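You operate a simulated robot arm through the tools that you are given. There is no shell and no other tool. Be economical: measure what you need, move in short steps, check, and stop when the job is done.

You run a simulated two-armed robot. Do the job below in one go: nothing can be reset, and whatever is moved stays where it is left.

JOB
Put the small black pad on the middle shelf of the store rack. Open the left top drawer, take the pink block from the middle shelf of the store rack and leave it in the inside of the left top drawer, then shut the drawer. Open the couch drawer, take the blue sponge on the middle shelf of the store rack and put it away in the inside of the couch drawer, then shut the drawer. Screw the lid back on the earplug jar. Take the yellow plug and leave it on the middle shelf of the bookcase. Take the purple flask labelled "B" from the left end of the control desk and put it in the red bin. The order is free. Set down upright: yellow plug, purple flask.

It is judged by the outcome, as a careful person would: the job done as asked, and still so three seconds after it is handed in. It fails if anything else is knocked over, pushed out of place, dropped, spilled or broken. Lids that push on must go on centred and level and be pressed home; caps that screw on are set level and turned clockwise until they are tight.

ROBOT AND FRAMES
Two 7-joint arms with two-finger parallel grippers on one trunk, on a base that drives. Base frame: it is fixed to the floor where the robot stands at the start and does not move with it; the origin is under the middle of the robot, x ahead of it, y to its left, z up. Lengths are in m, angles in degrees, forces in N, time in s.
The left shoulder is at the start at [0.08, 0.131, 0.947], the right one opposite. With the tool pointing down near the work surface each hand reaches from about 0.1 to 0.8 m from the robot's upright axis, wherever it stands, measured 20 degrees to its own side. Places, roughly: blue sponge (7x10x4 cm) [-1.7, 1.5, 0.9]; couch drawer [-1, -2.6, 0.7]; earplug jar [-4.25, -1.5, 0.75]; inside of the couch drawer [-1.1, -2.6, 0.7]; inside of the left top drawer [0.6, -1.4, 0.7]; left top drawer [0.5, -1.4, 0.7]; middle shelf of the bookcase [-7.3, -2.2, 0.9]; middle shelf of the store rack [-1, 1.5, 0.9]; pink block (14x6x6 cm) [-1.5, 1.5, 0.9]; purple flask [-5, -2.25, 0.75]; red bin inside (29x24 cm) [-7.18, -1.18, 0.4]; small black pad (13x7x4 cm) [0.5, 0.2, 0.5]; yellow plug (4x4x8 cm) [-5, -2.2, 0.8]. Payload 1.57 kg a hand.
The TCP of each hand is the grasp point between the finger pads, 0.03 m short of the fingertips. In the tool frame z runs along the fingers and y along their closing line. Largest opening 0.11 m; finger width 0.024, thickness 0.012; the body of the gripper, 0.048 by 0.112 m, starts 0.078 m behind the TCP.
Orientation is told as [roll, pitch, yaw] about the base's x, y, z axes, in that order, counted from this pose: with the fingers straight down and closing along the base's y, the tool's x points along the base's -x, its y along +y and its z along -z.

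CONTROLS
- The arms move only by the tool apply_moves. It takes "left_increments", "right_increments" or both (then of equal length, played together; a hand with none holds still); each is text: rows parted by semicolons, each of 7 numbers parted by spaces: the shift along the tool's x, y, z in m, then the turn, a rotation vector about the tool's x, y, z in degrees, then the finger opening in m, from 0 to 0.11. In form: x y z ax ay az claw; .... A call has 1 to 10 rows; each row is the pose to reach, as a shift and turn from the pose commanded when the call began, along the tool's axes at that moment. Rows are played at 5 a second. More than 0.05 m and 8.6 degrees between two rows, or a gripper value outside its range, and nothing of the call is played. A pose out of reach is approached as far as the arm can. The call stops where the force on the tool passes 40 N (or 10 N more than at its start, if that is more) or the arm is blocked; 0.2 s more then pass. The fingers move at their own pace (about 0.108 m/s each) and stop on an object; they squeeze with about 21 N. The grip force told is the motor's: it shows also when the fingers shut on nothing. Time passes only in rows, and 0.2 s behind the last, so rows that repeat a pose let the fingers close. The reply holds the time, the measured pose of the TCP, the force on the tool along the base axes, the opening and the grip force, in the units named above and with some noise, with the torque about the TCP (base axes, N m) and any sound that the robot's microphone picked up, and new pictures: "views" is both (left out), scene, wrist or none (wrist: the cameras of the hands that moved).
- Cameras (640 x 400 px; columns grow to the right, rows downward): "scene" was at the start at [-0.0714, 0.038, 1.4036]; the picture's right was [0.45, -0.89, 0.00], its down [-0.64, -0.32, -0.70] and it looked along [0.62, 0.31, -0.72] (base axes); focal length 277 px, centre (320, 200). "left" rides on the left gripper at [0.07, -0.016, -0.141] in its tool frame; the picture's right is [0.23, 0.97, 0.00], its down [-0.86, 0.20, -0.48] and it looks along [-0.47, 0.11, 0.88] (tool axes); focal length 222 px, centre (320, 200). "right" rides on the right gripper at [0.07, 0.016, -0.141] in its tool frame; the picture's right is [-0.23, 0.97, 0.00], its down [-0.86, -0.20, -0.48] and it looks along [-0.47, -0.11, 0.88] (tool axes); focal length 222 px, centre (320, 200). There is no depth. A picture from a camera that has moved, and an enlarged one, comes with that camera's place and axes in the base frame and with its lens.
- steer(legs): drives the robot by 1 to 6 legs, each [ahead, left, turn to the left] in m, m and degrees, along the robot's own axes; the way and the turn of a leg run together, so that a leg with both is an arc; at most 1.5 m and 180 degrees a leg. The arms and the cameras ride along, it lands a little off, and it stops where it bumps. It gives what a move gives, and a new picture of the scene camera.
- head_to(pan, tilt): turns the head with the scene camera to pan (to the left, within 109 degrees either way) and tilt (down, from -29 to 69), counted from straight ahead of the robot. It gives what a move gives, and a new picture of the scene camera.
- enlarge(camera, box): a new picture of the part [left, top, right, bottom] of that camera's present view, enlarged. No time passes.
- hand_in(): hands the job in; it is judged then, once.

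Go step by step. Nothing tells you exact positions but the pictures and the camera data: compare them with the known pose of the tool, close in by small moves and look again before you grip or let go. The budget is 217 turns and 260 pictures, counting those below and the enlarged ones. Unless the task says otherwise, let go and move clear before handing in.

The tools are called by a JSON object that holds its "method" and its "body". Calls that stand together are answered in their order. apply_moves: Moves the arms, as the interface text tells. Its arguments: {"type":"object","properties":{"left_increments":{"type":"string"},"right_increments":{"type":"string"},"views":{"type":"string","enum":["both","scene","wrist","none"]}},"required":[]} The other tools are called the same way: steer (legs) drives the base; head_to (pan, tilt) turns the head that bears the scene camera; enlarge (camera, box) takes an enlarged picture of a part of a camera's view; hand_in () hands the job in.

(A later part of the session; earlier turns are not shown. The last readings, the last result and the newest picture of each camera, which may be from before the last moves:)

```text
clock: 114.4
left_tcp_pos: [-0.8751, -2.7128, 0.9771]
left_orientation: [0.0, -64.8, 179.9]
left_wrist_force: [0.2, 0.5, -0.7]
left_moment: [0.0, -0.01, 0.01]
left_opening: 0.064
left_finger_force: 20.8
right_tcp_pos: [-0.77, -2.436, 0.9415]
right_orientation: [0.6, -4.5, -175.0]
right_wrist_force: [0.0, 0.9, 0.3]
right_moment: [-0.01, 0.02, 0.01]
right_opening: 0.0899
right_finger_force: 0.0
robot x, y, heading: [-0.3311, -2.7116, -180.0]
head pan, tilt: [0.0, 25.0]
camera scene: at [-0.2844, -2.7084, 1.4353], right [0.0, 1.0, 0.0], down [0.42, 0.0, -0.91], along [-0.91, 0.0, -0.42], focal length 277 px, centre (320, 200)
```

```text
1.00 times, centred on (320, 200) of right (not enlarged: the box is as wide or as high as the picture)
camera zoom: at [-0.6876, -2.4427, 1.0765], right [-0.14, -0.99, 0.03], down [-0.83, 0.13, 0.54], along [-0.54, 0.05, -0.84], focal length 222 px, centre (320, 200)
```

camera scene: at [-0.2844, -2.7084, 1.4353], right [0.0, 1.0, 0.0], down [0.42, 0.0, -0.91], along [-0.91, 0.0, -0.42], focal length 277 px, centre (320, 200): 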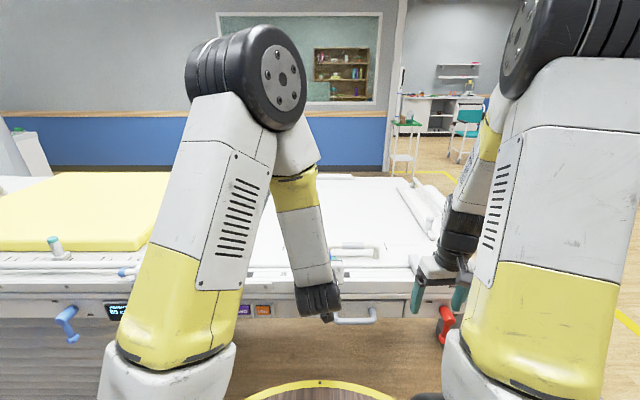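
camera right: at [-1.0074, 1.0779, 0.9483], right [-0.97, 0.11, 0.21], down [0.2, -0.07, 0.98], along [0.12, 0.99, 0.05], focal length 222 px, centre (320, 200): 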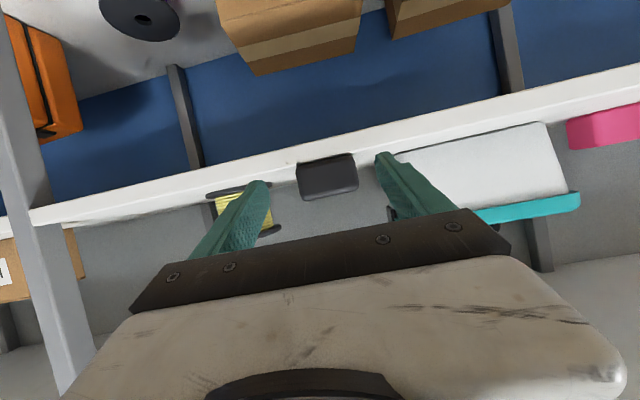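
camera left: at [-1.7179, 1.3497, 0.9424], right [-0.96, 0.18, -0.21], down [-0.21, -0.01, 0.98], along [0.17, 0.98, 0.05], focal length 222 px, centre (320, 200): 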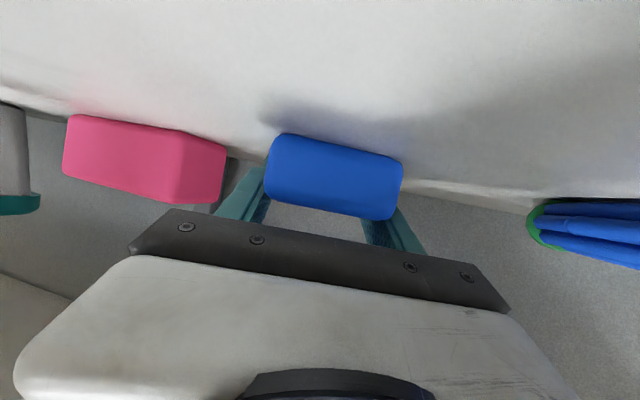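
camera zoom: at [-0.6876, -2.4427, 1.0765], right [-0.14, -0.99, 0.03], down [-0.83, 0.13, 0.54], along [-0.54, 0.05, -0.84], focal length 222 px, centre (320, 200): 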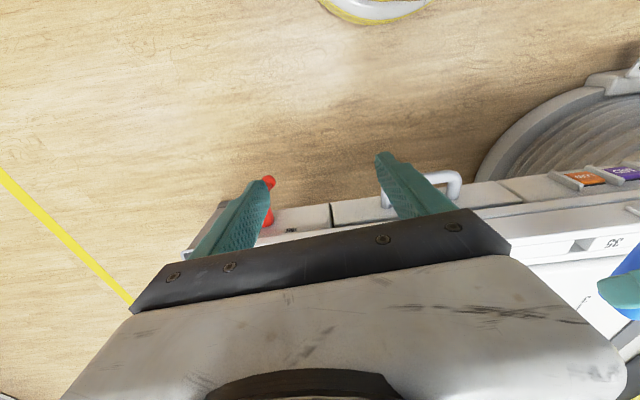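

Couch drawer handle: white horizontal bar at ≈(−0.87, −2.60, 0.765). I'll back 0.1 m, move the left (sponge) hand aside, and start turning the right hand so it can grip the bar vertically.

{"method": "steer", "body": {"legs": [[-0.1, 0, 0]]}}

{"method": "apply_moves", "body": {"left_increments": "0 0.025 0 0 0 0 0.04; 0 0.05 0 0 0 0 0.04; 0 0.075 0 0 0 0 0.04; 0 0.1 0 0 0 0 0.04; 0 0.125 0 0 0 0 0.04; 0 0.15 0 0 0 0 0.04; 0 0.18 0 0 0 0 0.04", "right_increments": "-0.01 0 0 3.3 -3.3 -6.34 0.09; -0.02 0 0 6.6 -6.6 -12.7 0.09; -0.03 0 0 9.9 -9.9 -19 0.09; -0.04 0 0 13.2 -13.2 -25.4 0.09; -0.05 0 0 16.5 -16.5 -31.7 0.09; -0.06 0 0 19.8 -19.8 -38 0.06; -0.07 0 0 23.1 -23.1 -44.4 0.05", "views": "none"}}

{"method": "apply_moves", "body": {"right_increments": "0 0 0 3.3 -3.3 -6.34 0.05; 0 0 0 6.6 -6.6 -12.7 0.05; 0 0 0 9.9 -9.9 -19 0.05; 0 0 0 13.2 -13.2 -25.4 0.05; 0 0 0 16.5 -16.5 -31.7 0.05; 0 0 0 19.8 -19.8 -38 0.05; 0 0 0 19.8 -19.8 -38 0.05"}}

```text
clock: 115.5
left_tcp_pos: [-0.7697, -2.7116, 0.9777]
left_orientation: [0.0, -64.8, 179.7]
left_wrist_force: [-0.4, 0.8, -0.2]
left_moment: [-0.03, 0.0, -0.02]
left_opening: 0.0644
left_finger_force: 21.1
right_tcp_pos: [-0.6641, -2.4345, 0.9414]
right_orientation: [0.7, -4.5, -175.2]
right_wrist_force: [0.4, 0.1, -0.1]
right_moment: [0.0, -0.03, 0.0]
right_opening: 0.0901
right_finger_force: 0.0
robot x, y, heading: [-0.2231, -2.7101, 180.0]
head pan, tilt: [0.0, 25.0]
camera scene: at [-0.1809, -2.7086, 1.4353], right [0.0, 1.0, 0.0], down [0.42, 0.0, -0.91], along [-0.91, 0.0, -0.42], focal length 277 px, centre (320, 200)
```

scene: 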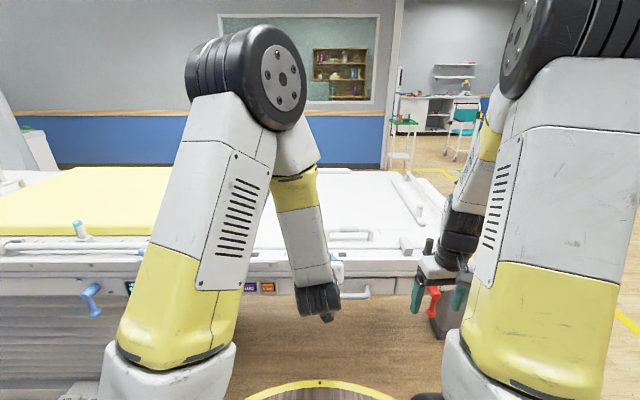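

```text
clock: 117.1
left_tcp_pos: [-0.8118, -2.8966, 0.9747]
left_orientation: [-0.1, -64.9, 179.7]
left_wrist_force: [-1.4, 0.2, 0.0]
left_moment: [0.0, 0.01, -0.01]
left_opening: 0.0645
left_finger_force: 21.2
left hand out of reach, approached as far as the arm can: row 1, 2, 3, 4, 5, 6, 7
right_tcp_pos: [-0.7335, -2.4402, 0.948]
right_orientation: [-33.0, -15.0, -125.7]
right_wrist_force: [0.0, 0.7, -0.8]
right_moment: [0.01, 0.02, 0.02]
right_opening: 0.0499
right_finger_force: 0.1
robot x, y, heading: [-0.2235, -2.7081, 179.8]
head pan, tilt: [0.0, 25.0]
```

```text
clock: 118.7
left_tcp_pos: [-0.8119, -2.8977, 0.9762]
left_orientation: [0.1, -64.8, 179.7]
left_wrist_force: [-0.8, 0.0, -0.3]
left_moment: [0.01, -0.06, 0.0]
left_opening: 0.0643
left_finger_force: 21.1
right_tcp_pos: [-0.7591, -2.4224, 0.9478]
right_orientation: [-59.6, -0.7, -84.9]
right_wrist_force: [0.2, -0.5, -0.2]
right_moment: [0.01, -0.02, 0.01]
right_opening: 0.0501
right_finger_force: 0.1
right hand out of reach, approached as far as the arm can: row 2, 3, 4, 5, 6, 7
robot x, y, heading: [-0.2231, -2.7097, 179.9]
head pan, tilt: [0.0, 25.0]
camera scene: at [-0.1808, -2.7087, 1.4353], right [0.0, 1.0, 0.0], down [0.42, 0.0, -0.91], along [-0.91, 0.0, -0.42], focal length 277 px, centre (320, 200)
camera right: at [-0.6348, -2.3417, 1.0036], right [0.51, -0.19, -0.84], down [0.38, -0.82, 0.42], along [-0.77, -0.54, -0.35], focal length 222 px, centre (320, 200)
```

scene: 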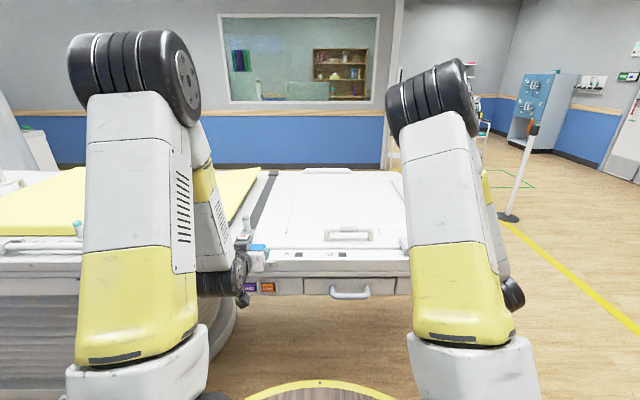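
right: 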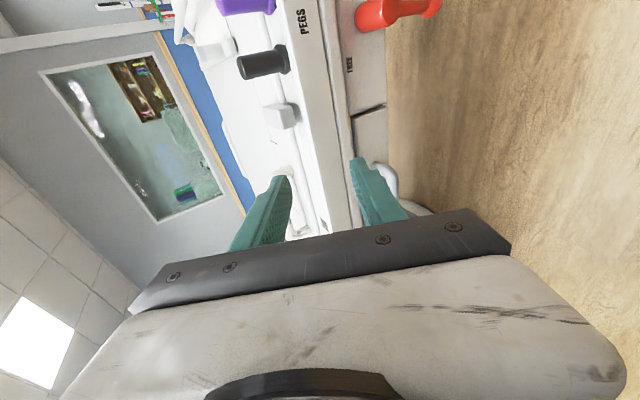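

{"method": "enlarge", "body": {"camera": "scene", "box": [280, 250, 440, 350]}}

{"method": "enlarge", "body": {"camera": "right", "box": [300, 80, 460, 240]}}

```text
4.00 times, centred on (360, 300) of scene
camera zoom: at [-0.1808, -2.7087, 1.4353], right [0.0, 1.0, 0.0], down [0.42, 0.0, -0.91], along [-0.91, 0.0, -0.42], focal length 1107 px, centre (160, -200)
```

zoom: 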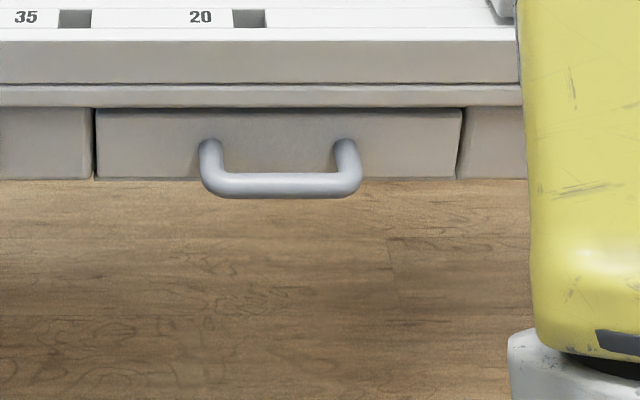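

```text
2.50 times, centred on (380, 160) of right
camera zoom: at [-0.6348, -2.3417, 1.0036], right [0.51, -0.19, -0.84], down [0.38, -0.82, 0.42], along [-0.77, -0.54, -0.35], focal length 555 px, centre (170, 300)
```

zoom: 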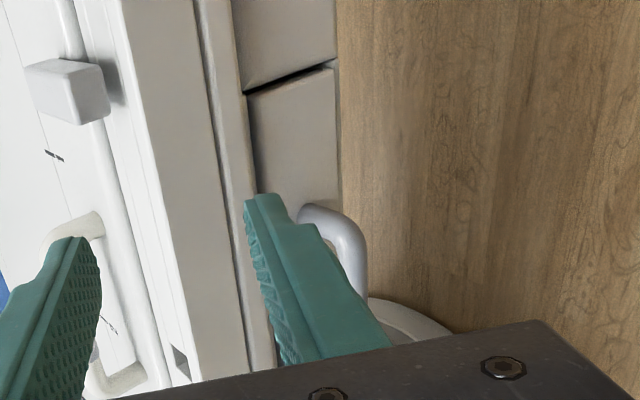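

Handle bar centre ≈(−0.885, −2.607, 0.755). Move the right hand to a point just before it along its pointing direction.

{"method": "apply_moves", "body": {"right_increments": "-0.0252 0.0143 0.0246 0 0 0 0.05; -0.0503 0.0286 0.0493 0 0 0 0.05; -0.0755 0.0429 0.0739 0 0 0 0.05; -0.1007 0.0572 0.0985 0 0 0 0.05; -0.1258 0.0715 0.1232 0 0 0 0.05; -0.151 0.0858 0.1478 0 0 0 0.05; -0.151 0.0858 0.1478 0 0 0 0.05"}}

```text
clock: 120.3
left_tcp_pos: [-0.8113, -2.8975, 0.976]
left_orientation: [0.0, -64.7, 179.8]
left_wrist_force: [0.0, -0.5, 0.1]
left_moment: [0.04, -0.01, 0.0]
left_opening: 0.0642
left_finger_force: 20.6
right_tcp_pos: [-0.8309, -2.5824, 0.7951]
right_orientation: [-59.6, -0.7, -85.2]
right_wrist_force: [-0.5, 0.1, -0.6]
right_moment: [0.01, 0.02, -0.03]
right_opening: 0.0502
right_finger_force: 0.0
robot x, y, heading: [-0.2255, -2.7085, 180.0]
head pan, tilt: [0.0, 25.0]
camera scene: at [-0.1808, -2.7087, 1.4353], right [0.0, 1.0, 0.0], down [0.42, 0.0, -0.91], along [-0.91, 0.0, -0.42], focal length 277 px, centre (320, 200)
camera right: at [-0.707, -2.5016, 0.8512], right [0.51, -0.19, -0.84], down [0.38, -0.82, 0.42], along [-0.77, -0.54, -0.35], focal length 222 px, centre (320, 200)
```

scene: 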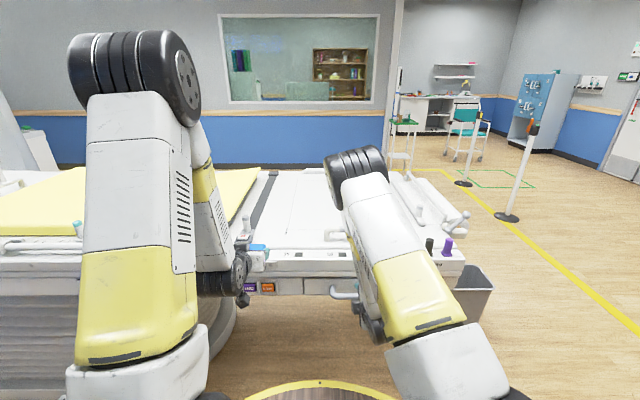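
right: 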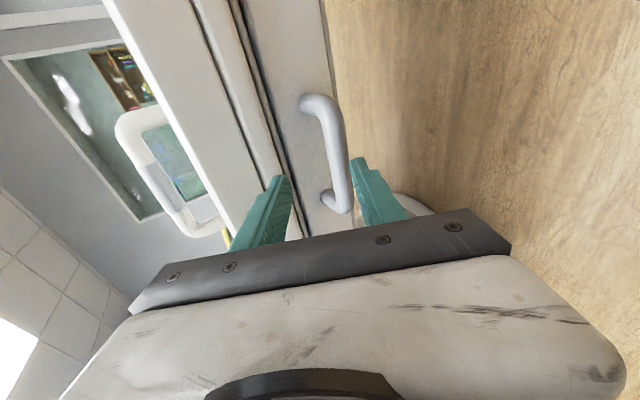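

{"method": "apply_moves", "body": {"right_increments": "-0.0144 0.012 0.005 0 0 0 0.05; -0.0144 0.012 0.025 0 0 0 0.05; -0.0144 0.012 0.045 0 0 0 0.05; -0.0144 0.012 0.045 0 0 0 0.05", "views": "wrist"}}

```text
clock: 121.3
left_tcp_pos: [-0.8126, -2.8982, 0.9741]
left_orientation: [-0.1, -64.8, 179.8]
left_wrist_force: [0.5, 0.3, 0.8]
left_moment: [0.01, 0.01, 0.0]
left_opening: 0.0643
left_finger_force: 20.9
right_tcp_pos: [-0.8622, -2.6019, 0.7627]
right_orientation: [-59.5, -0.7, -85.2]
right_wrist_force: [-0.6, -1.0, 0.1]
right_moment: [0.0, -0.02, -0.03]
right_opening: 0.0502
right_finger_force: 0.0
robot x, y, heading: [-0.2231, -2.7119, 180.0]
head pan, tilt: [0.0, 25.0]
camera right: at [-0.7393, -2.5205, 0.8192], right [0.51, -0.19, -0.84], down [0.38, -0.82, 0.42], along [-0.77, -0.54, -0.35], focal length 222 px, centre (320, 200)
```

right: 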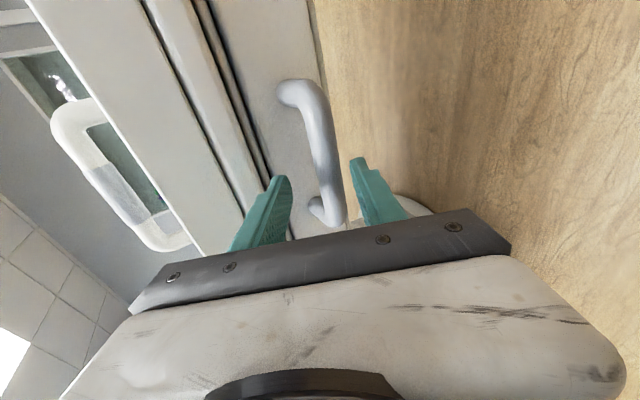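

{"method": "apply_moves", "body": {"right_increments": "0 0.003 0.012 0 0 0 0.05; 0 0.003 0.025 0 0 0 0.05; 0 0.003 0.025 0 0 0 0.02; 0 0.003 0.025 0 0 0 0; 0 0.003 0.025 0 0 0 0", "views": "wrist"}}

```text
clock: 122.5
left_tcp_pos: [-0.812, -2.8973, 0.974]
left_orientation: [0.0, -64.9, 179.7]
left_wrist_force: [0.1, -0.8, -0.5]
left_moment: [0.02, -0.02, 0.01]
left_opening: 0.0642
left_finger_force: 20.9
right_tcp_pos: [-0.8805, -2.6025, 0.7442]
right_orientation: [-59.0, -0.7, -85.3]
right_wrist_force: [8.8, -2.0, -29.1]
right_moment: [-0.74, -0.46, -0.47]
right_opening: 0.0225
right_finger_force: 35.3
robot x, y, heading: [-0.2275, -2.7093, 179.9]
head pan, tilt: [0.0, 25.0]
camera right: at [-0.757, -2.5212, 0.802], right [0.52, -0.19, -0.83], down [0.38, -0.82, 0.43], along [-0.77, -0.54, -0.35], focal length 222 px, centre (320, 200)
```

right: 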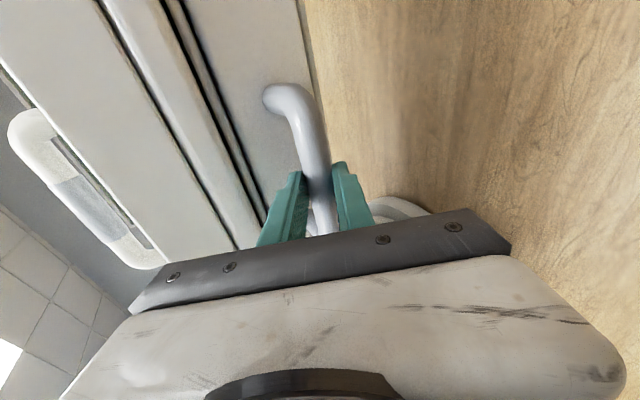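

Bar gripped with some vertical stress. Relieve it by a few mm and start pulling toward +x.

{"method": "apply_moves", "body": {"right_increments": "0 0.0052 0.003 0 0 0 0; -0.0009 0.0102 -0.0056 0 0 0 0; -0.0027 0.0202 -0.0228 0 0 0 0; -0.0045 0.0302 -0.04 0 0 0 0; -0.0045 0.0302 -0.04 0 0 0 0"}}

```text
clock: 123.7
left_tcp_pos: [-0.8125, -2.8976, 0.9742]
left_orientation: [0.0, -64.9, 179.7]
left_wrist_force: [-0.1, 0.2, -0.9]
left_moment: [0.04, 0.0, 0.02]
left_opening: 0.0646
left_finger_force: 21.2
right_tcp_pos: [-0.8295, -2.6023, 0.7446]
right_orientation: [-59.5, -0.8, -85.2]
right_wrist_force: [-0.2, 1.4, -18.2]
right_moment: [-0.65, -0.26, -0.59]
right_opening: 0.0221
right_finger_force: 35.2
robot x, y, heading: [-0.2234, -2.7125, 179.7]
head pan, tilt: [0.0, 25.0]
camera scene: at [-0.1815, -2.7085, 1.4353], right [0.0, 1.0, 0.0], down [0.42, 0.0, -0.91], along [-0.91, 0.0, -0.42], focal length 277 px, centre (320, 200)
camera right: at [-0.7066, -2.5213, 0.8009], right [0.51, -0.19, -0.84], down [0.38, -0.82, 0.42], along [-0.77, -0.54, -0.35], focal length 222 px, centre (320, 200)
```

scene: 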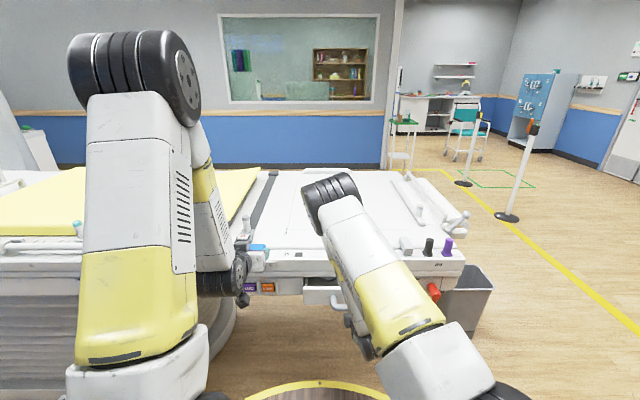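
right: 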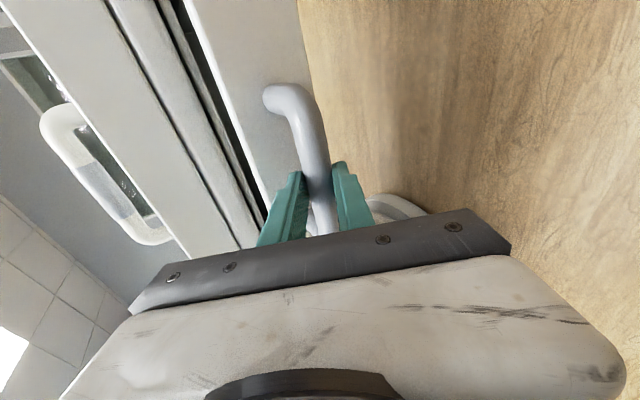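

Drawer moves. Pull 10 cm more with the arm.

{"method": "apply_moves", "body": {"right_increments": "-0.0022 0.0146 -0.0201 0 0 0 0; -0.0044 0.0272 -0.0416 0 0 0 0; -0.0066 0.0398 -0.0631 0 0 0 0; -0.0088 0.0524 -0.0846 0 0 0 0; -0.0088 0.0524 -0.0846 0 0 0 0", "views": "none"}}

{"method": "steer", "body": {"legs": [[-0.05, 0, 0]]}}

```text
clock: 124.9
left_tcp_pos: [-0.8138, -2.898, 0.9724]
left_orientation: [0.0, -64.7, 179.7]
left_wrist_force: [-0.7, 0.6, -0.3]
left_moment: [0.0, -0.01, 0.0]
left_opening: 0.0643
left_finger_force: 20.9
right_tcp_pos: [-0.7371, -2.6025, 0.7453]
right_orientation: [-60.1, -0.7, -85.1]
right_wrist_force: [0.2, -4.1, 18.9]
right_moment: [-0.82, 0.27, -0.28]
right_opening: 0.0222
right_finger_force: 35.2
robot x, y, heading: [-0.2237, -2.7121, 179.9]
head pan, tilt: [0.0, 25.0]
```

```text
clock: 125.9
left_tcp_pos: [-0.7634, -2.8958, 0.9757]
left_orientation: [0.0, -64.7, 179.6]
left_wrist_force: [0.2, -0.4, 0.3]
left_moment: [0.0, 0.0, -0.01]
left_opening: 0.0643
left_finger_force: 20.7
right_tcp_pos: [-0.6866, -2.6015, 0.7444]
right_orientation: [-60.0, -0.8, -85.1]
right_wrist_force: [-0.2, -9.6, 28.9]
right_moment: [-0.79, 0.38, -0.36]
right_opening: 0.0222
right_finger_force: 34.7
robot x, y, heading: [-0.1762, -2.7112, 179.8]
head pan, tilt: [0.0, 25.0]
camera scene: at [-0.1321, -2.7084, 1.4353], right [0.0, 1.0, 0.0], down [0.42, 0.0, -0.91], along [-0.91, 0.0, -0.42], focal length 277 px, centre (320, 200)
```

scene: 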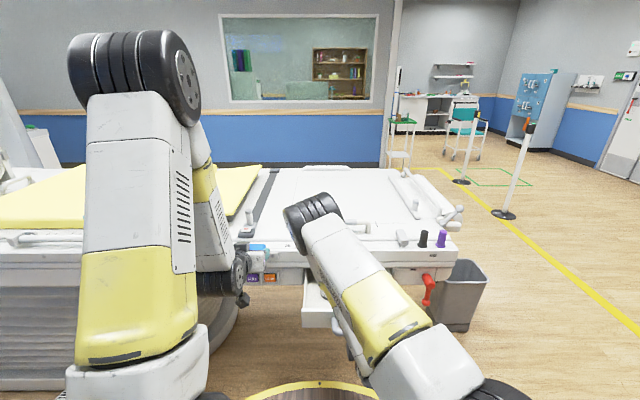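

Drawer is open ~0.2 m. Release the handle and move the right hand up and away.

{"method": "apply_moves", "body": {"right_increments": "0 0 0 0 0 0 0.06; 0 0 0 0 0 0 0.06; -0.0017 -0.0052 -0.0227 0 0 0 0.06; -0.0034 -0.0104 -0.0454 0 0 0 0.06; -0.004 -0.0535 -0.0707 0 0 0 0.06; -0.0046 -0.0966 -0.096 0 0 0 0.06; -0.0052 -0.1398 -0.1213 0 0 0 0.06; 0.0445 -0.1381 -0.1254 0 0 0 0.06; 0.094 -0.1363 -0.1296 0 0 0 0.06; 0.1438 -0.1345 -0.1337 0 0 0 0.06"}}

```text
clock: 128.1
left_tcp_pos: [-0.7607, -2.8984, 0.9751]
left_orientation: [0.0, -64.9, 179.8]
left_wrist_force: [-0.9, -1.3, -1.1]
left_moment: [0.01, -0.02, -0.08]
left_opening: 0.0642
left_finger_force: 21.1
right_tcp_pos: [-0.7025, -2.4247, 0.9167]
right_orientation: [-60.2, -0.8, -85.0]
right_wrist_force: [0.1, -1.3, 0.3]
right_moment: [0.05, 0.02, -0.05]
right_opening: 0.06
right_finger_force: 0.1
right hand out of reach, approached as far as the arm can: row 4, 5, 6, 7, 8, 9, 10
robot x, y, heading: [-0.174, -2.711, 179.7]
head pan, tilt: [0.0, 25.0]
camera scene: at [-0.1307, -2.7098, 1.4353], right [0.0, 1.0, 0.0], down [0.42, 0.0, -0.91], along [-0.91, 0.0, -0.42], focal length 277 px, centre (320, 200)
camera right: at [-0.579, -2.3424, 0.9697], right [0.5, -0.2, -0.84], down [0.39, -0.82, 0.42], along [-0.77, -0.54, -0.34], focal length 222 px, centre (320, 200)
```

scene: 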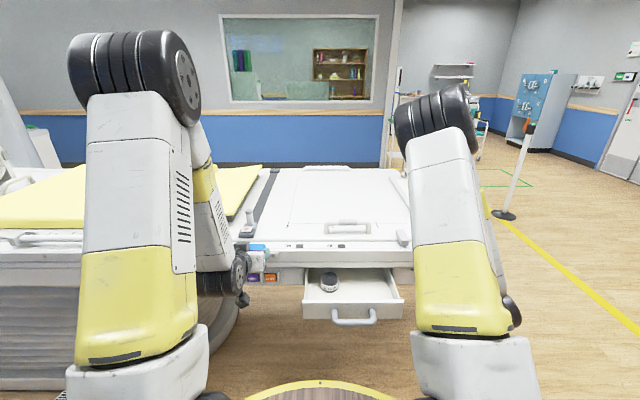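
right: 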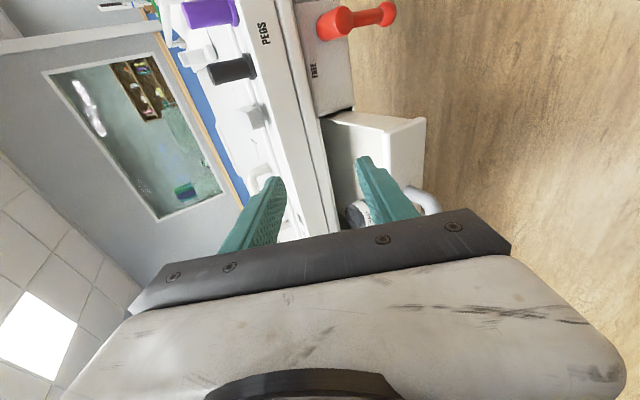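

{"method": "enlarge", "body": {"camera": "scene", "box": [280, 240, 440, 340]}}

```text
4.00 times, centred on (360, 290) of scene
camera zoom: at [-0.1307, -2.7098, 1.4353], right [0.0, 1.0, 0.0], down [0.42, 0.0, -0.91], along [-0.91, 0.0, -0.42], focal length 1107 px, centre (160, -160)
```

zoom: 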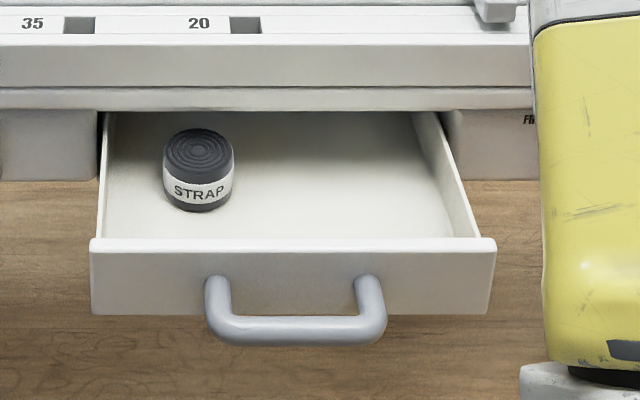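

Drawer interior seen, with a strap roll on its left; the right half (y≈−2.545) is free. Shift the base right 0.35 m so the left hand comes over that half.

{"method": "steer", "body": {"legs": [[0, -0.35, 0]]}}

{"method": "enlarge", "body": {"camera": "left", "box": [0, 0, 640, 400]}}

{"method": "enlarge", "body": {"camera": "right", "box": [0, 0, 640, 400]}}

```text
clock: 130.3
left_tcp_pos: [-0.7612, -2.5661, 0.9749]
left_orientation: [-0.1, -64.8, 179.9]
left_wrist_force: [0.0, 0.0, 0.4]
left_moment: [-0.01, 0.01, -0.02]
left_opening: 0.0642
left_finger_force: 20.2
right_tcp_pos: [-0.7043, -2.0917, 0.9139]
right_orientation: [-60.2, -0.7, -84.8]
right_wrist_force: [0.6, 0.2, -0.3]
right_moment: [-0.01, 0.02, -0.01]
right_opening: 0.06
right_finger_force: 0.0
robot x, y, heading: [-0.1723, -2.3761, -180.0]
head pan, tilt: [0.0, 25.0]
camera scene: at [-0.1304, -2.3738, 1.4353], right [0.0, 1.0, 0.0], down [0.42, 0.0, -0.91], along [-0.91, 0.0, -0.42], focal length 277 px, centre (320, 200)
```

scene: 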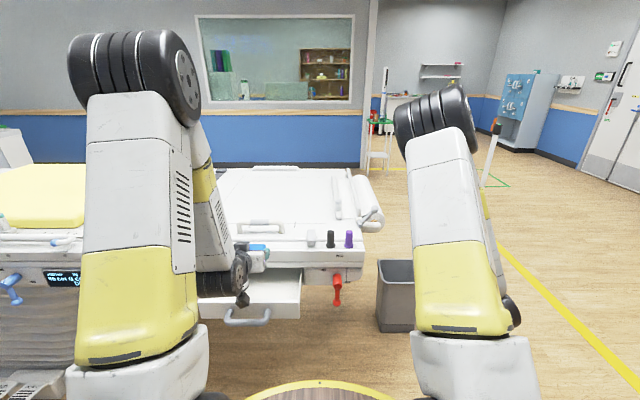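

```text
1.00 times, centred on (320, 200) of left (not enlarged: the box is as wide or as high as the picture)
camera zoom: at [-0.603, -2.5495, 0.9724], right [0.1, -0.97, -0.21], down [0.07, -0.2, 0.98], along [-0.99, -0.11, 0.05], focal length 222 px, centre (320, 200)
```

zoom: 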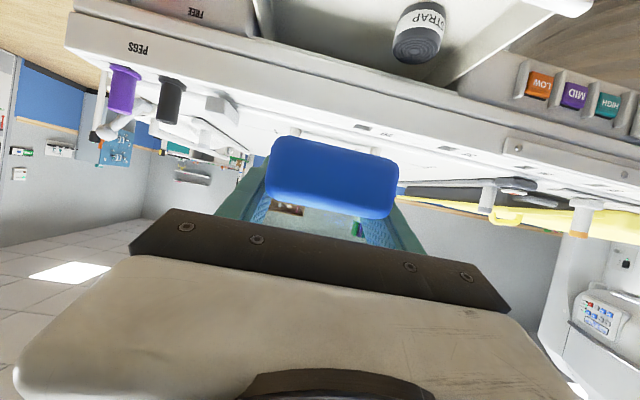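

```text
1.00 times, centred on (320, 200) of right (not enlarged: the box is as wide or as high as the picture)
camera zoom: at [-0.5807, -2.0089, 0.9696], right [0.5, -0.19, -0.84], down [0.39, -0.82, 0.42], along [-0.77, -0.54, -0.34], focal length 222 px, centre (320, 200)
```

zoom: 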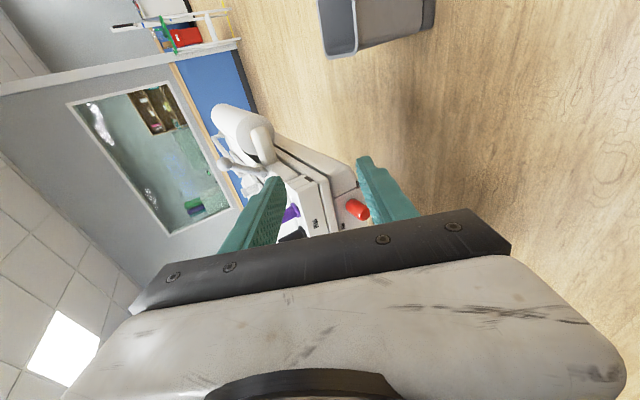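

{"method": "apply_moves", "body": {"left_increments": "-0.0142 -0.005 0.0303 0 0 0 0.04; -0.0283 -0.01 0.0607 0 0 0 0.04; 0.0079 -0.01 0.0776 0 0 0 0.04; 0.0442 -0.01 0.0945 0 0 0 0.04; 0.0804 -0.01 0.1114 0 0 0 0.04; 0.0895 -0.01 0.1156 0 0 0 0.04; 0.0895 -0.01 0.1156 0 0 0 0.04"}}

```text
clock: 131.9
left_tcp_pos: [-0.8277, -2.5541, 0.8428]
left_orientation: [0.1, -64.9, 179.8]
left_wrist_force: [-0.5, -0.1, -0.6]
left_moment: [-0.01, 0.0, -0.04]
left_opening: 0.0643
left_finger_force: 21.4
right_tcp_pos: [-0.7054, -2.0915, 0.9146]
right_orientation: [-60.3, -0.8, -84.7]
right_wrist_force: [1.5, 0.5, -0.1]
right_moment: [0.0, -0.02, 0.01]
right_opening: 0.06
right_finger_force: 0.0
robot x, y, heading: [-0.176, -2.3763, -179.6]
head pan, tilt: [0.0, 25.0]
camera scene: at [-0.1303, -2.3738, 1.4353], right [0.0, 1.0, 0.0], down [0.42, 0.0, -0.91], along [-0.91, 0.0, -0.42], focal length 277 px, centre (320, 200)
camera left: at [-0.6698, -2.5387, 0.8408], right [0.09, -0.97, -0.21], down [0.07, -0.2, 0.98], along [-0.99, -0.11, 0.05], focal length 222 px, centre (320, 200)
```

scene: 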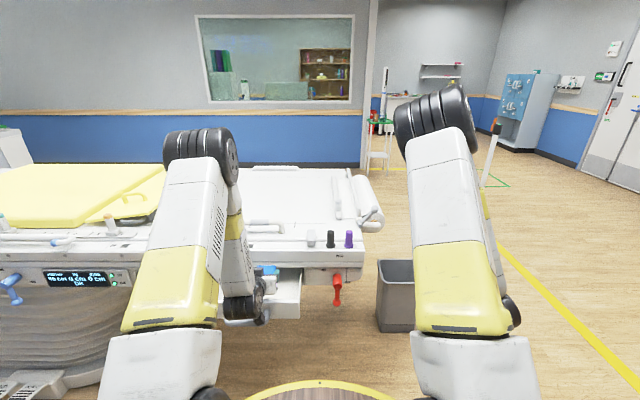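
left: 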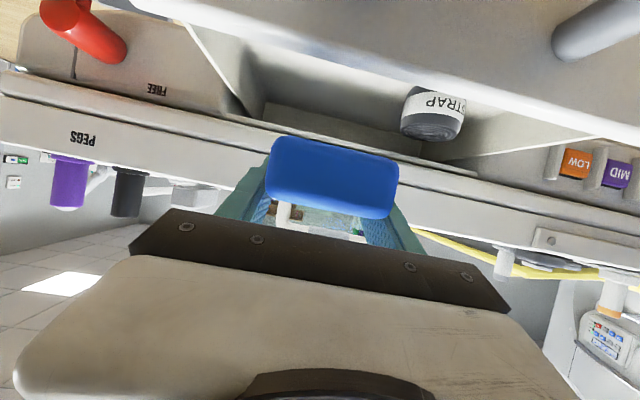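

{"method": "apply_moves", "body": {"left_increments": "0.012 0 0.0055 0 7 0 0.04; 0.024 0 0.011 0 14 0 0.04; 0.036 0 0.0168 0 20 0 0.04; 0.0453 0 0.0211 0 20 0 0.04; 0.0453 0 0.0211 0 20 0 0.04", "views": "wrist"}}

```text
clock: 133.1
left_tcp_pos: [-0.8265, -2.5548, 0.7943]
left_orientation: [0.0, -44.7, 179.8]
left_wrist_force: [-0.2, 0.1, -0.3]
left_moment: [-0.03, -0.02, -0.03]
left_opening: 0.0644
left_finger_force: 21.0
right_tcp_pos: [-0.7041, -2.092, 0.9145]
right_orientation: [-60.2, -0.7, -84.8]
right_wrist_force: [0.7, 0.7, 0.0]
right_moment: [0.0, 0.02, -0.01]
right_opening: 0.0601
right_finger_force: 0.1
robot x, y, heading: [-0.1736, -2.3755, -179.5]
head pan, tilt: [0.0, 25.0]
camera left: at [-0.6777, -2.5395, 0.8447], right [0.16, -0.97, -0.16], down [-0.27, -0.2, 0.94], along [-0.95, -0.11, -0.29], focal length 222 px, centre (320, 200)
```

left: 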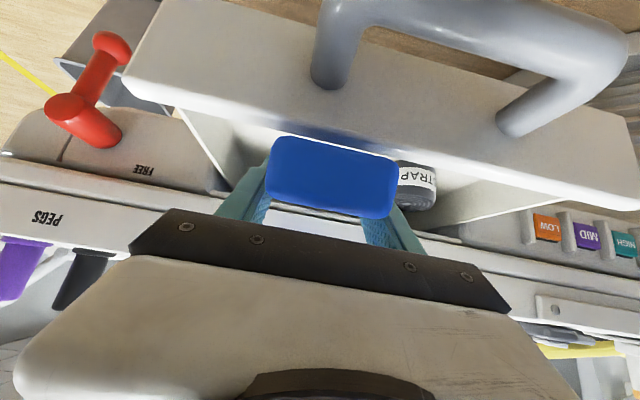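

{"method": "apply_moves", "body": {"left_increments": "0.0035 0 0.0036 0 0 0 0.04; 0.007 0 0.0071 0 0 0 0.04; 0.0105 0 0.0107 0 0 0 0.04; 0.014 0 0.0142 0 0 0 0.04", "views": "none"}}

```text
clock: 134.1
left_tcp_pos: [-0.8265, -2.5559, 0.7737]
left_orientation: [0.1, -44.7, 179.9]
left_wrist_force: [-0.8, 1.2, -0.8]
left_moment: [-0.01, -0.05, 0.01]
left_opening: 0.0643
left_finger_force: 21.6
right_tcp_pos: [-0.7041, -2.0911, 0.9148]
right_orientation: [-60.2, -0.9, -84.8]
right_wrist_force: [-0.3, 0.8, -0.7]
right_moment: [0.01, -0.02, -0.02]
right_opening: 0.0601
right_finger_force: 0.0
robot x, y, heading: [-0.1786, -2.3759, -179.6]
head pan, tilt: [0.0, 25.0]
```

{"method": "apply_moves", "body": {"left_increments": "0.0035 0 0.0036 0 0 0 0.04; 0.007 0 0.0071 0 0 0 0.04; 0.007 0 0.0071 0 0 0 0.04", "views": "wrist"}}

```text
clock: 134.9
left_tcp_pos: [-0.8276, -2.5558, 0.7654]
left_orientation: [0.0, -44.8, 179.8]
left_wrist_force: [0.0, 0.5, -0.1]
left_moment: [0.03, 0.01, 0.03]
left_opening: 0.0644
left_finger_force: 20.8
right_tcp_pos: [-0.7042, -2.0924, 0.9155]
right_orientation: [-60.3, -0.8, -84.8]
right_wrist_force: [-0.2, 1.2, -0.6]
right_moment: [-0.03, 0.0, -0.01]
right_opening: 0.0598
right_finger_force: 0.0
robot x, y, heading: [-0.1749, -2.375, -180.1]
head pan, tilt: [0.0, 25.0]
camera left: at [-0.6794, -2.54, 0.8163], right [0.16, -0.97, -0.16], down [-0.27, -0.2, 0.94], along [-0.95, -0.11, -0.29], focal length 222 px, centre (320, 200)
```

left: 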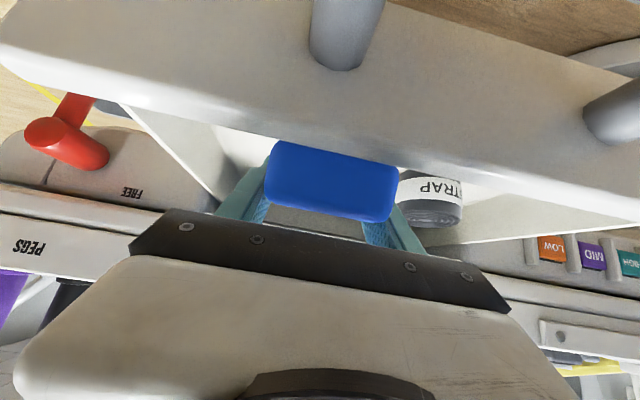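

{"method": "apply_moves", "body": {"left_increments": "0 0 0 0 0 0 0.08; 0 0 0 0 0 0 0.08; 0 0 0 0 0 0 0.08; -0.0247 0 -0.0251 0 0 0 0.08; -0.0494 0 -0.0502 0 0 0 0.08; -0.0741 0 -0.0753 0 0 0 0.08; -0.0988 0 -0.1004 0 0 0 0.08"}}

```text
clock: 136.5
left_tcp_pos: [-0.8249, -2.553, 0.9057]
left_orientation: [0.0, -44.6, 179.9]
left_wrist_force: [0.3, 0.4, -1.2]
left_moment: [0.0, -0.03, -0.01]
left_opening: 0.0797
left_finger_force: 0.0
right_tcp_pos: [-0.7055, -2.0895, 0.9152]
right_orientation: [-60.3, -0.9, -84.7]
right_wrist_force: [0.0, -0.5, 0.0]
right_moment: [-0.02, -0.01, 0.0]
right_opening: 0.0596
right_finger_force: 0.0
robot x, y, heading: [-0.1748, -2.3765, -179.8]
head pan, tilt: [0.0, 25.0]
camera scene: at [-0.1307, -2.3738, 1.4353], right [0.0, 1.0, 0.0], down [0.42, 0.0, -0.91], along [-0.91, 0.0, -0.42], focal length 277 px, centre (320, 200)
camera left: at [-0.6758, -2.5377, 0.9577], right [0.16, -0.97, -0.16], down [-0.27, -0.2, 0.94], along [-0.95, -0.11, -0.3], focal length 222 px, centre (320, 200)
```

scene: 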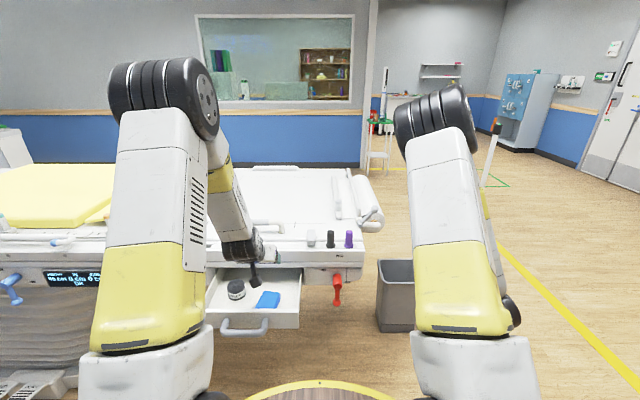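
left: 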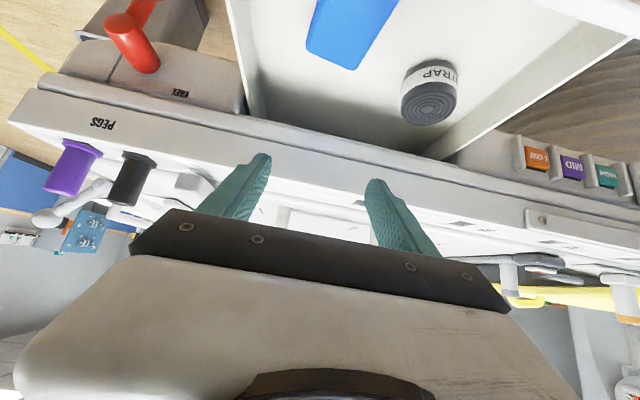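

Sponge lies in the drawer. Now bring closed left fingers in front of the drawer face, just above the handle bar, to push it shut.

{"method": "apply_moves", "body": {"left_increments": "0.0294 0.0135 -0.029 0 -2.6 0 0.04; 0.0588 0.027 -0.0579 0 -5.2 0 0; 0.0881 0.0405 -0.0869 0 -7.8 0 0; 0.1175 0.054 -0.1158 0 -10.4 0 0; 0.1451 0.054 -0.0878 0 -10.4 0 0; 0.1727 0.054 -0.0598 0 -10.4 0 0; 0.2003 0.054 -0.0318 0 -10.4 0 0; 0.2003 0.054 -0.0318 0 -10.4 0 0"}}

```text
clock: 138.3
left_tcp_pos: [-0.6699, -2.6133, 0.7833]
left_orientation: [0.0, -55.2, 179.9]
left_wrist_force: [-0.5, -0.7, -0.8]
left_moment: [-0.01, -0.02, 0.01]
left_opening: 0.0
left_finger_force: 21.5
left hand out of reach, approached as far as the arm can: row 3, 4, 5, 6, 7, 8
right_tcp_pos: [-0.7055, -2.0923, 0.9149]
right_orientation: [-60.2, -0.8, -84.9]
right_wrist_force: [0.0, 0.7, -0.8]
right_moment: [0.01, 0.0, -0.03]
right_opening: 0.0598
right_finger_force: 0.1
robot x, y, heading: [-0.1769, -2.3798, -179.8]
head pan, tilt: [0.0, 25.0]
camera scene: at [-0.1303, -2.3738, 1.4353], right [0.0, 1.0, 0.0], down [0.42, 0.0, -0.91], along [-0.91, 0.0, -0.42], focal length 277 px, centre (320, 200)
camera left: at [-0.5137, -2.5965, 0.8059], right [0.13, -0.97, -0.19], down [-0.09, -0.2, 0.98], along [-0.99, -0.11, -0.12], focal length 222 px, centre (320, 200)
```

scene: 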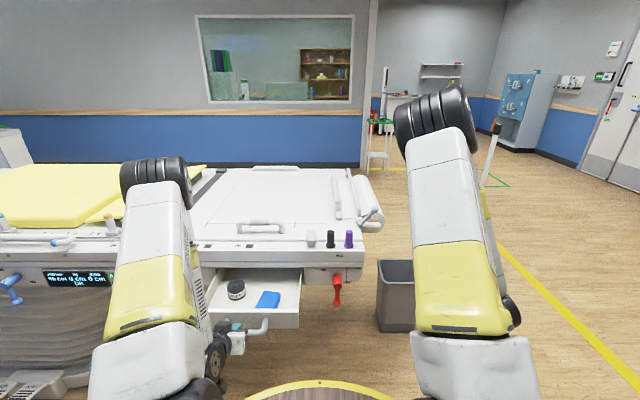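
left: 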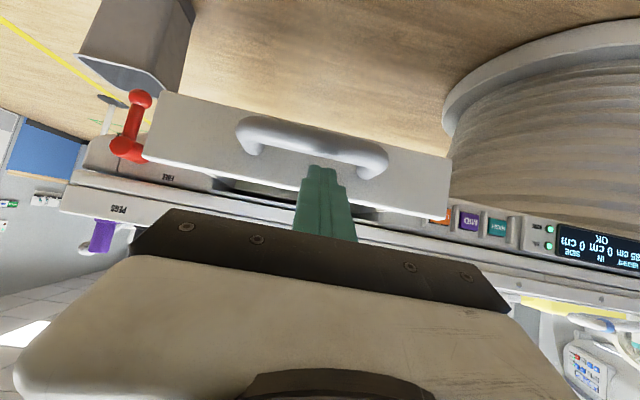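

{"method": "apply_moves", "body": {"left_increments": "-0.0171 0 0.0246 0 0 0 0; -0.0343 0 0.0493 0 0 0 0; -0.0514 0 0.0739 0 0 0 0; -0.0685 0 0.0985 0 0 0 0; -0.0857 0 0.1232 0 0 0 0; -0.0971 0 0.1396 0 0 0 0; -0.1028 0 0.1478 0 0 0 0"}}

```text
clock: 139.9
left_tcp_pos: [-0.8513, -2.6108, 0.7817]
left_orientation: [-0.1, -55.2, 179.9]
left_wrist_force: [-0.8, 0.7, -0.6]
left_moment: [-0.02, -0.02, -0.03]
left_opening: 0.0
left_finger_force: 21.3
right_tcp_pos: [-0.7051, -2.0903, 0.915]
right_orientation: [-60.2, -0.8, -84.8]
right_wrist_force: [-0.8, -0.3, 0.2]
right_moment: [0.01, -0.01, -0.02]
right_opening: 0.0597
right_finger_force: 0.0
robot x, y, heading: [-0.1755, -2.3765, -180.0]
head pan, tilt: [0.0, 25.0]
camera scene: at [-0.1303, -2.3738, 1.4353], right [0.0, 1.0, 0.0], down [0.42, 0.0, -0.91], along [-0.91, 0.0, -0.42], focal length 277 px, centre (320, 200)
camera left: at [-0.6953, -2.5959, 0.8055], right [0.13, -0.97, -0.19], down [-0.09, -0.2, 0.98], along [-0.99, -0.11, -0.12], focal length 222 px, centre (320, 200)
```

scene: 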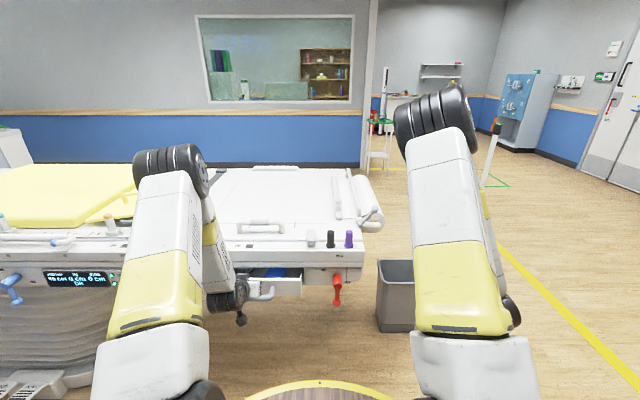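
left: 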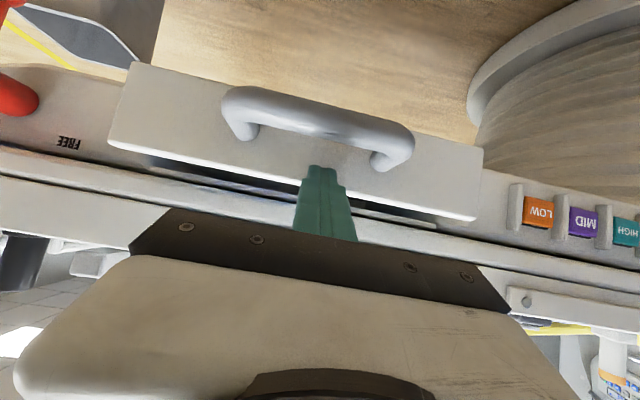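

{"method": "apply_moves", "body": {"left_increments": "-0.0114 0 0.0164 0 0 0 0; -0.0228 0 0.0328 0 0 0 0; -0.0286 0 0.041 0 0 0 0; -0.0343 0 0.0493 0 0 0 0; -0.04 0 0.0575 0 0 0 0"}}

```text
clock: 141.0
left_tcp_pos: [-0.9105, -2.6115, 0.7836]
left_orientation: [-0.1, -54.9, 179.9]
left_wrist_force: [25.5, 2.6, 19.9]
left_moment: [-0.06, 0.32, -0.01]
left_opening: 0.0
left_finger_force: 21.3
right_tcp_pos: [-0.7039, -2.0928, 0.9155]
right_orientation: [-60.2, -0.8, -84.7]
right_wrist_force: [0.1, -0.3, -0.3]
right_moment: [0.02, -0.06, -0.01]
right_opening: 0.0598
right_finger_force: 0.1
robot x, y, heading: [-0.1721, -2.3766, -179.8]
head pan, tilt: [0.0, 25.0]
stopped in row 5 (left hand): the force on the tool passed its limit at 56 N (the readings are from after the stop); the commanded pose is now the measured one
camera scene: at [-0.1282, -2.3734, 1.4352], right [0.0, 1.0, 0.0], down [0.42, 0.0, -0.91], along [-0.91, 0.0, -0.42], focal length 277 px, centre (320, 200)
camera left: at [-0.755, -2.5967, 0.8081], right [0.13, -0.97, -0.19], down [-0.1, -0.2, 0.97], along [-0.99, -0.11, -0.12], focal length 222 px, centre (320, 200)
```

scene: 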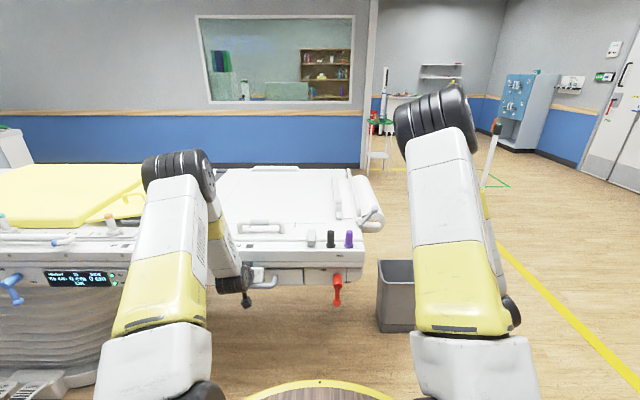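
left: 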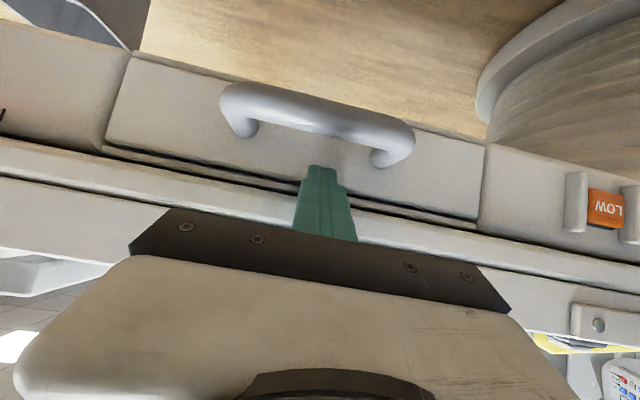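

The drawer is flush shut. Retract the left hand and drive back to the rack.

{"method": "apply_moves", "body": {"left_increments": "0.0229 0 -0.0328 0 0 0 0.02; 0.0457 0 -0.0657 0 0 0 0.05; 0.0686 0 -0.0985 0 0 0 0.1; 0.0564 0 -0.1436 0 0 0 0.11; 0.0153 0 -0.1722 0 0 0 0.11; -0.0257 0 -0.2007 0 0 0 0.11; -0.0668 0 -0.2293 0 0 0 0.11", "views": "none"}}

{"method": "steer", "body": {"legs": [[0, -1.2, 0], [0.4, 0, 0], [0, 0, -90], [1.2, 0, 0], [0, 1.0, 0]]}}

```text
clock: 142.6
left_tcp_pos: [-0.7613, -2.6117, 0.9687]
left_orientation: [-0.1, -54.6, 180.1]
left_wrist_force: [0.2, 0.1, -0.1]
left_moment: [0.0, 0.01, -0.03]
left_opening: 0.1098
left_finger_force: 0.1
right_tcp_pos: [-0.7048, -2.0915, 0.9148]
right_orientation: [-60.1, -0.8, -84.8]
right_wrist_force: [-0.2, -0.9, -0.5]
right_moment: [0.0, 0.0, 0.01]
right_opening: 0.06
right_finger_force: 0.0
robot x, y, heading: [-0.1757, -2.3764, -179.9]
head pan, tilt: [0.0, 25.0]
```

```text
clock: 165.3
left_tcp_pos: [-1.8737, 0.5987, 0.9697]
left_orientation: [-0.1, -54.8, 92.7]
left_wrist_force: [0.4, 0.4, 0.9]
left_moment: [-0.01, -0.01, 0.02]
left_opening: 0.11
left_finger_force: 0.1
right_tcp_pos: [-1.3518, 0.566, 0.9154]
right_orientation: [-60.2, -0.7, -172.0]
right_wrist_force: [0.0, 0.7, -0.4]
right_moment: [0.01, -0.03, -0.02]
right_opening: 0.06
right_finger_force: 0.1
robot x, y, heading: [-1.6086, 0.0247, 92.7]
head pan, tilt: [0.0, 25.0]
camera scene: at [-1.612, -0.0225, 1.4353], right [1.0, 0.05, 0.0], down [0.02, -0.42, -0.91], along [-0.04, 0.91, -0.42], focal length 277 px, centre (320, 200)
```

scene: 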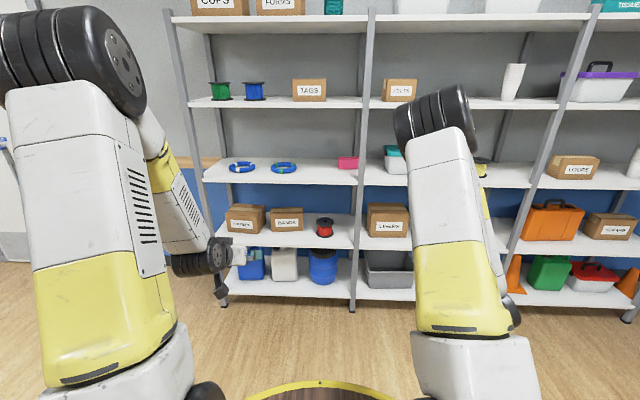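

I'll stand parallel to the rack (heading 0°) so the left hand, pointing robot-forward, can reach sideways and close along y on the block.

{"method": "steer", "body": {"legs": [[0.38, 0.44, 0], [0, 0, -92.7]]}}

{"method": "head_to", "body": {"pan": 50, "tilt": 25}}

```text
clock: 172.5
left_tcp_pos: [-1.4837, 0.6133, 0.9694]
left_orientation: [-0.1, -54.8, -0.1]
left_wrist_force: [0.5, -0.9, 0.0]
left_moment: [-0.02, -0.02, 0.01]
left_opening: 0.1101
left_finger_force: 0.1
right_tcp_pos: [-1.5427, 0.0949, 0.9152]
right_orientation: [-60.2, -0.9, 95.2]
right_wrist_force: [0.8, 0.1, 0.0]
right_moment: [0.0, -0.05, 0.01]
right_opening: 0.0599
right_finger_force: 0.1
robot x, y, heading: [-2.0711, 0.3798, 0.1]
head pan, tilt: [0.0, 25.0]
camera scene: at [-2.1234, 0.3804, 1.4353], right [0.0, -1.0, 0.0], down [-0.42, 0.0, -0.91], along [0.91, 0.0, -0.42], focal length 277 px, centre (320, 200)
```

scene: 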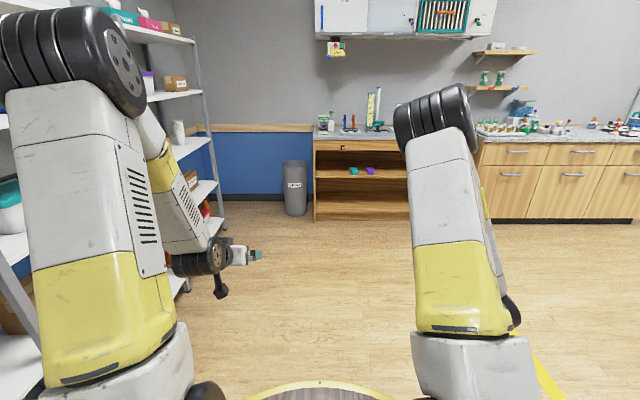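

```text
clock: 173.7
left_tcp_pos: [-1.4851, 0.6142, 0.9682]
left_orientation: [0.0, -54.8, -0.1]
left_wrist_force: [-0.3, 0.1, -0.5]
left_moment: [0.02, 0.0, 0.01]
left_opening: 0.1099
left_finger_force: 0.1
right_tcp_pos: [-1.5422, 0.0947, 0.9152]
right_orientation: [-60.2, -0.7, 95.2]
right_wrist_force: [-1.3, 0.5, 0.2]
right_moment: [-0.01, -0.01, -0.01]
right_opening: 0.0599
right_finger_force: 0.1
robot x, y, heading: [-2.0714, 0.3779, 0.3]
head pan, tilt: [50.0, 25.0]
camera scene: at [-2.1563, 0.4509, 1.4353], right [0.77, -0.64, 0.0], down [-0.27, -0.32, -0.91], along [0.58, 0.69, -0.42], focal length 277 px, centre (320, 200)
```

scene: 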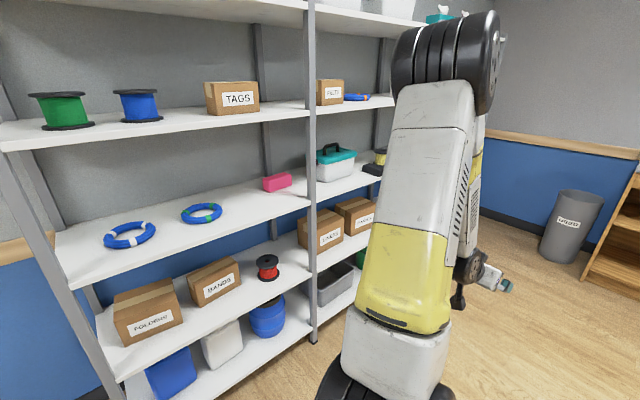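

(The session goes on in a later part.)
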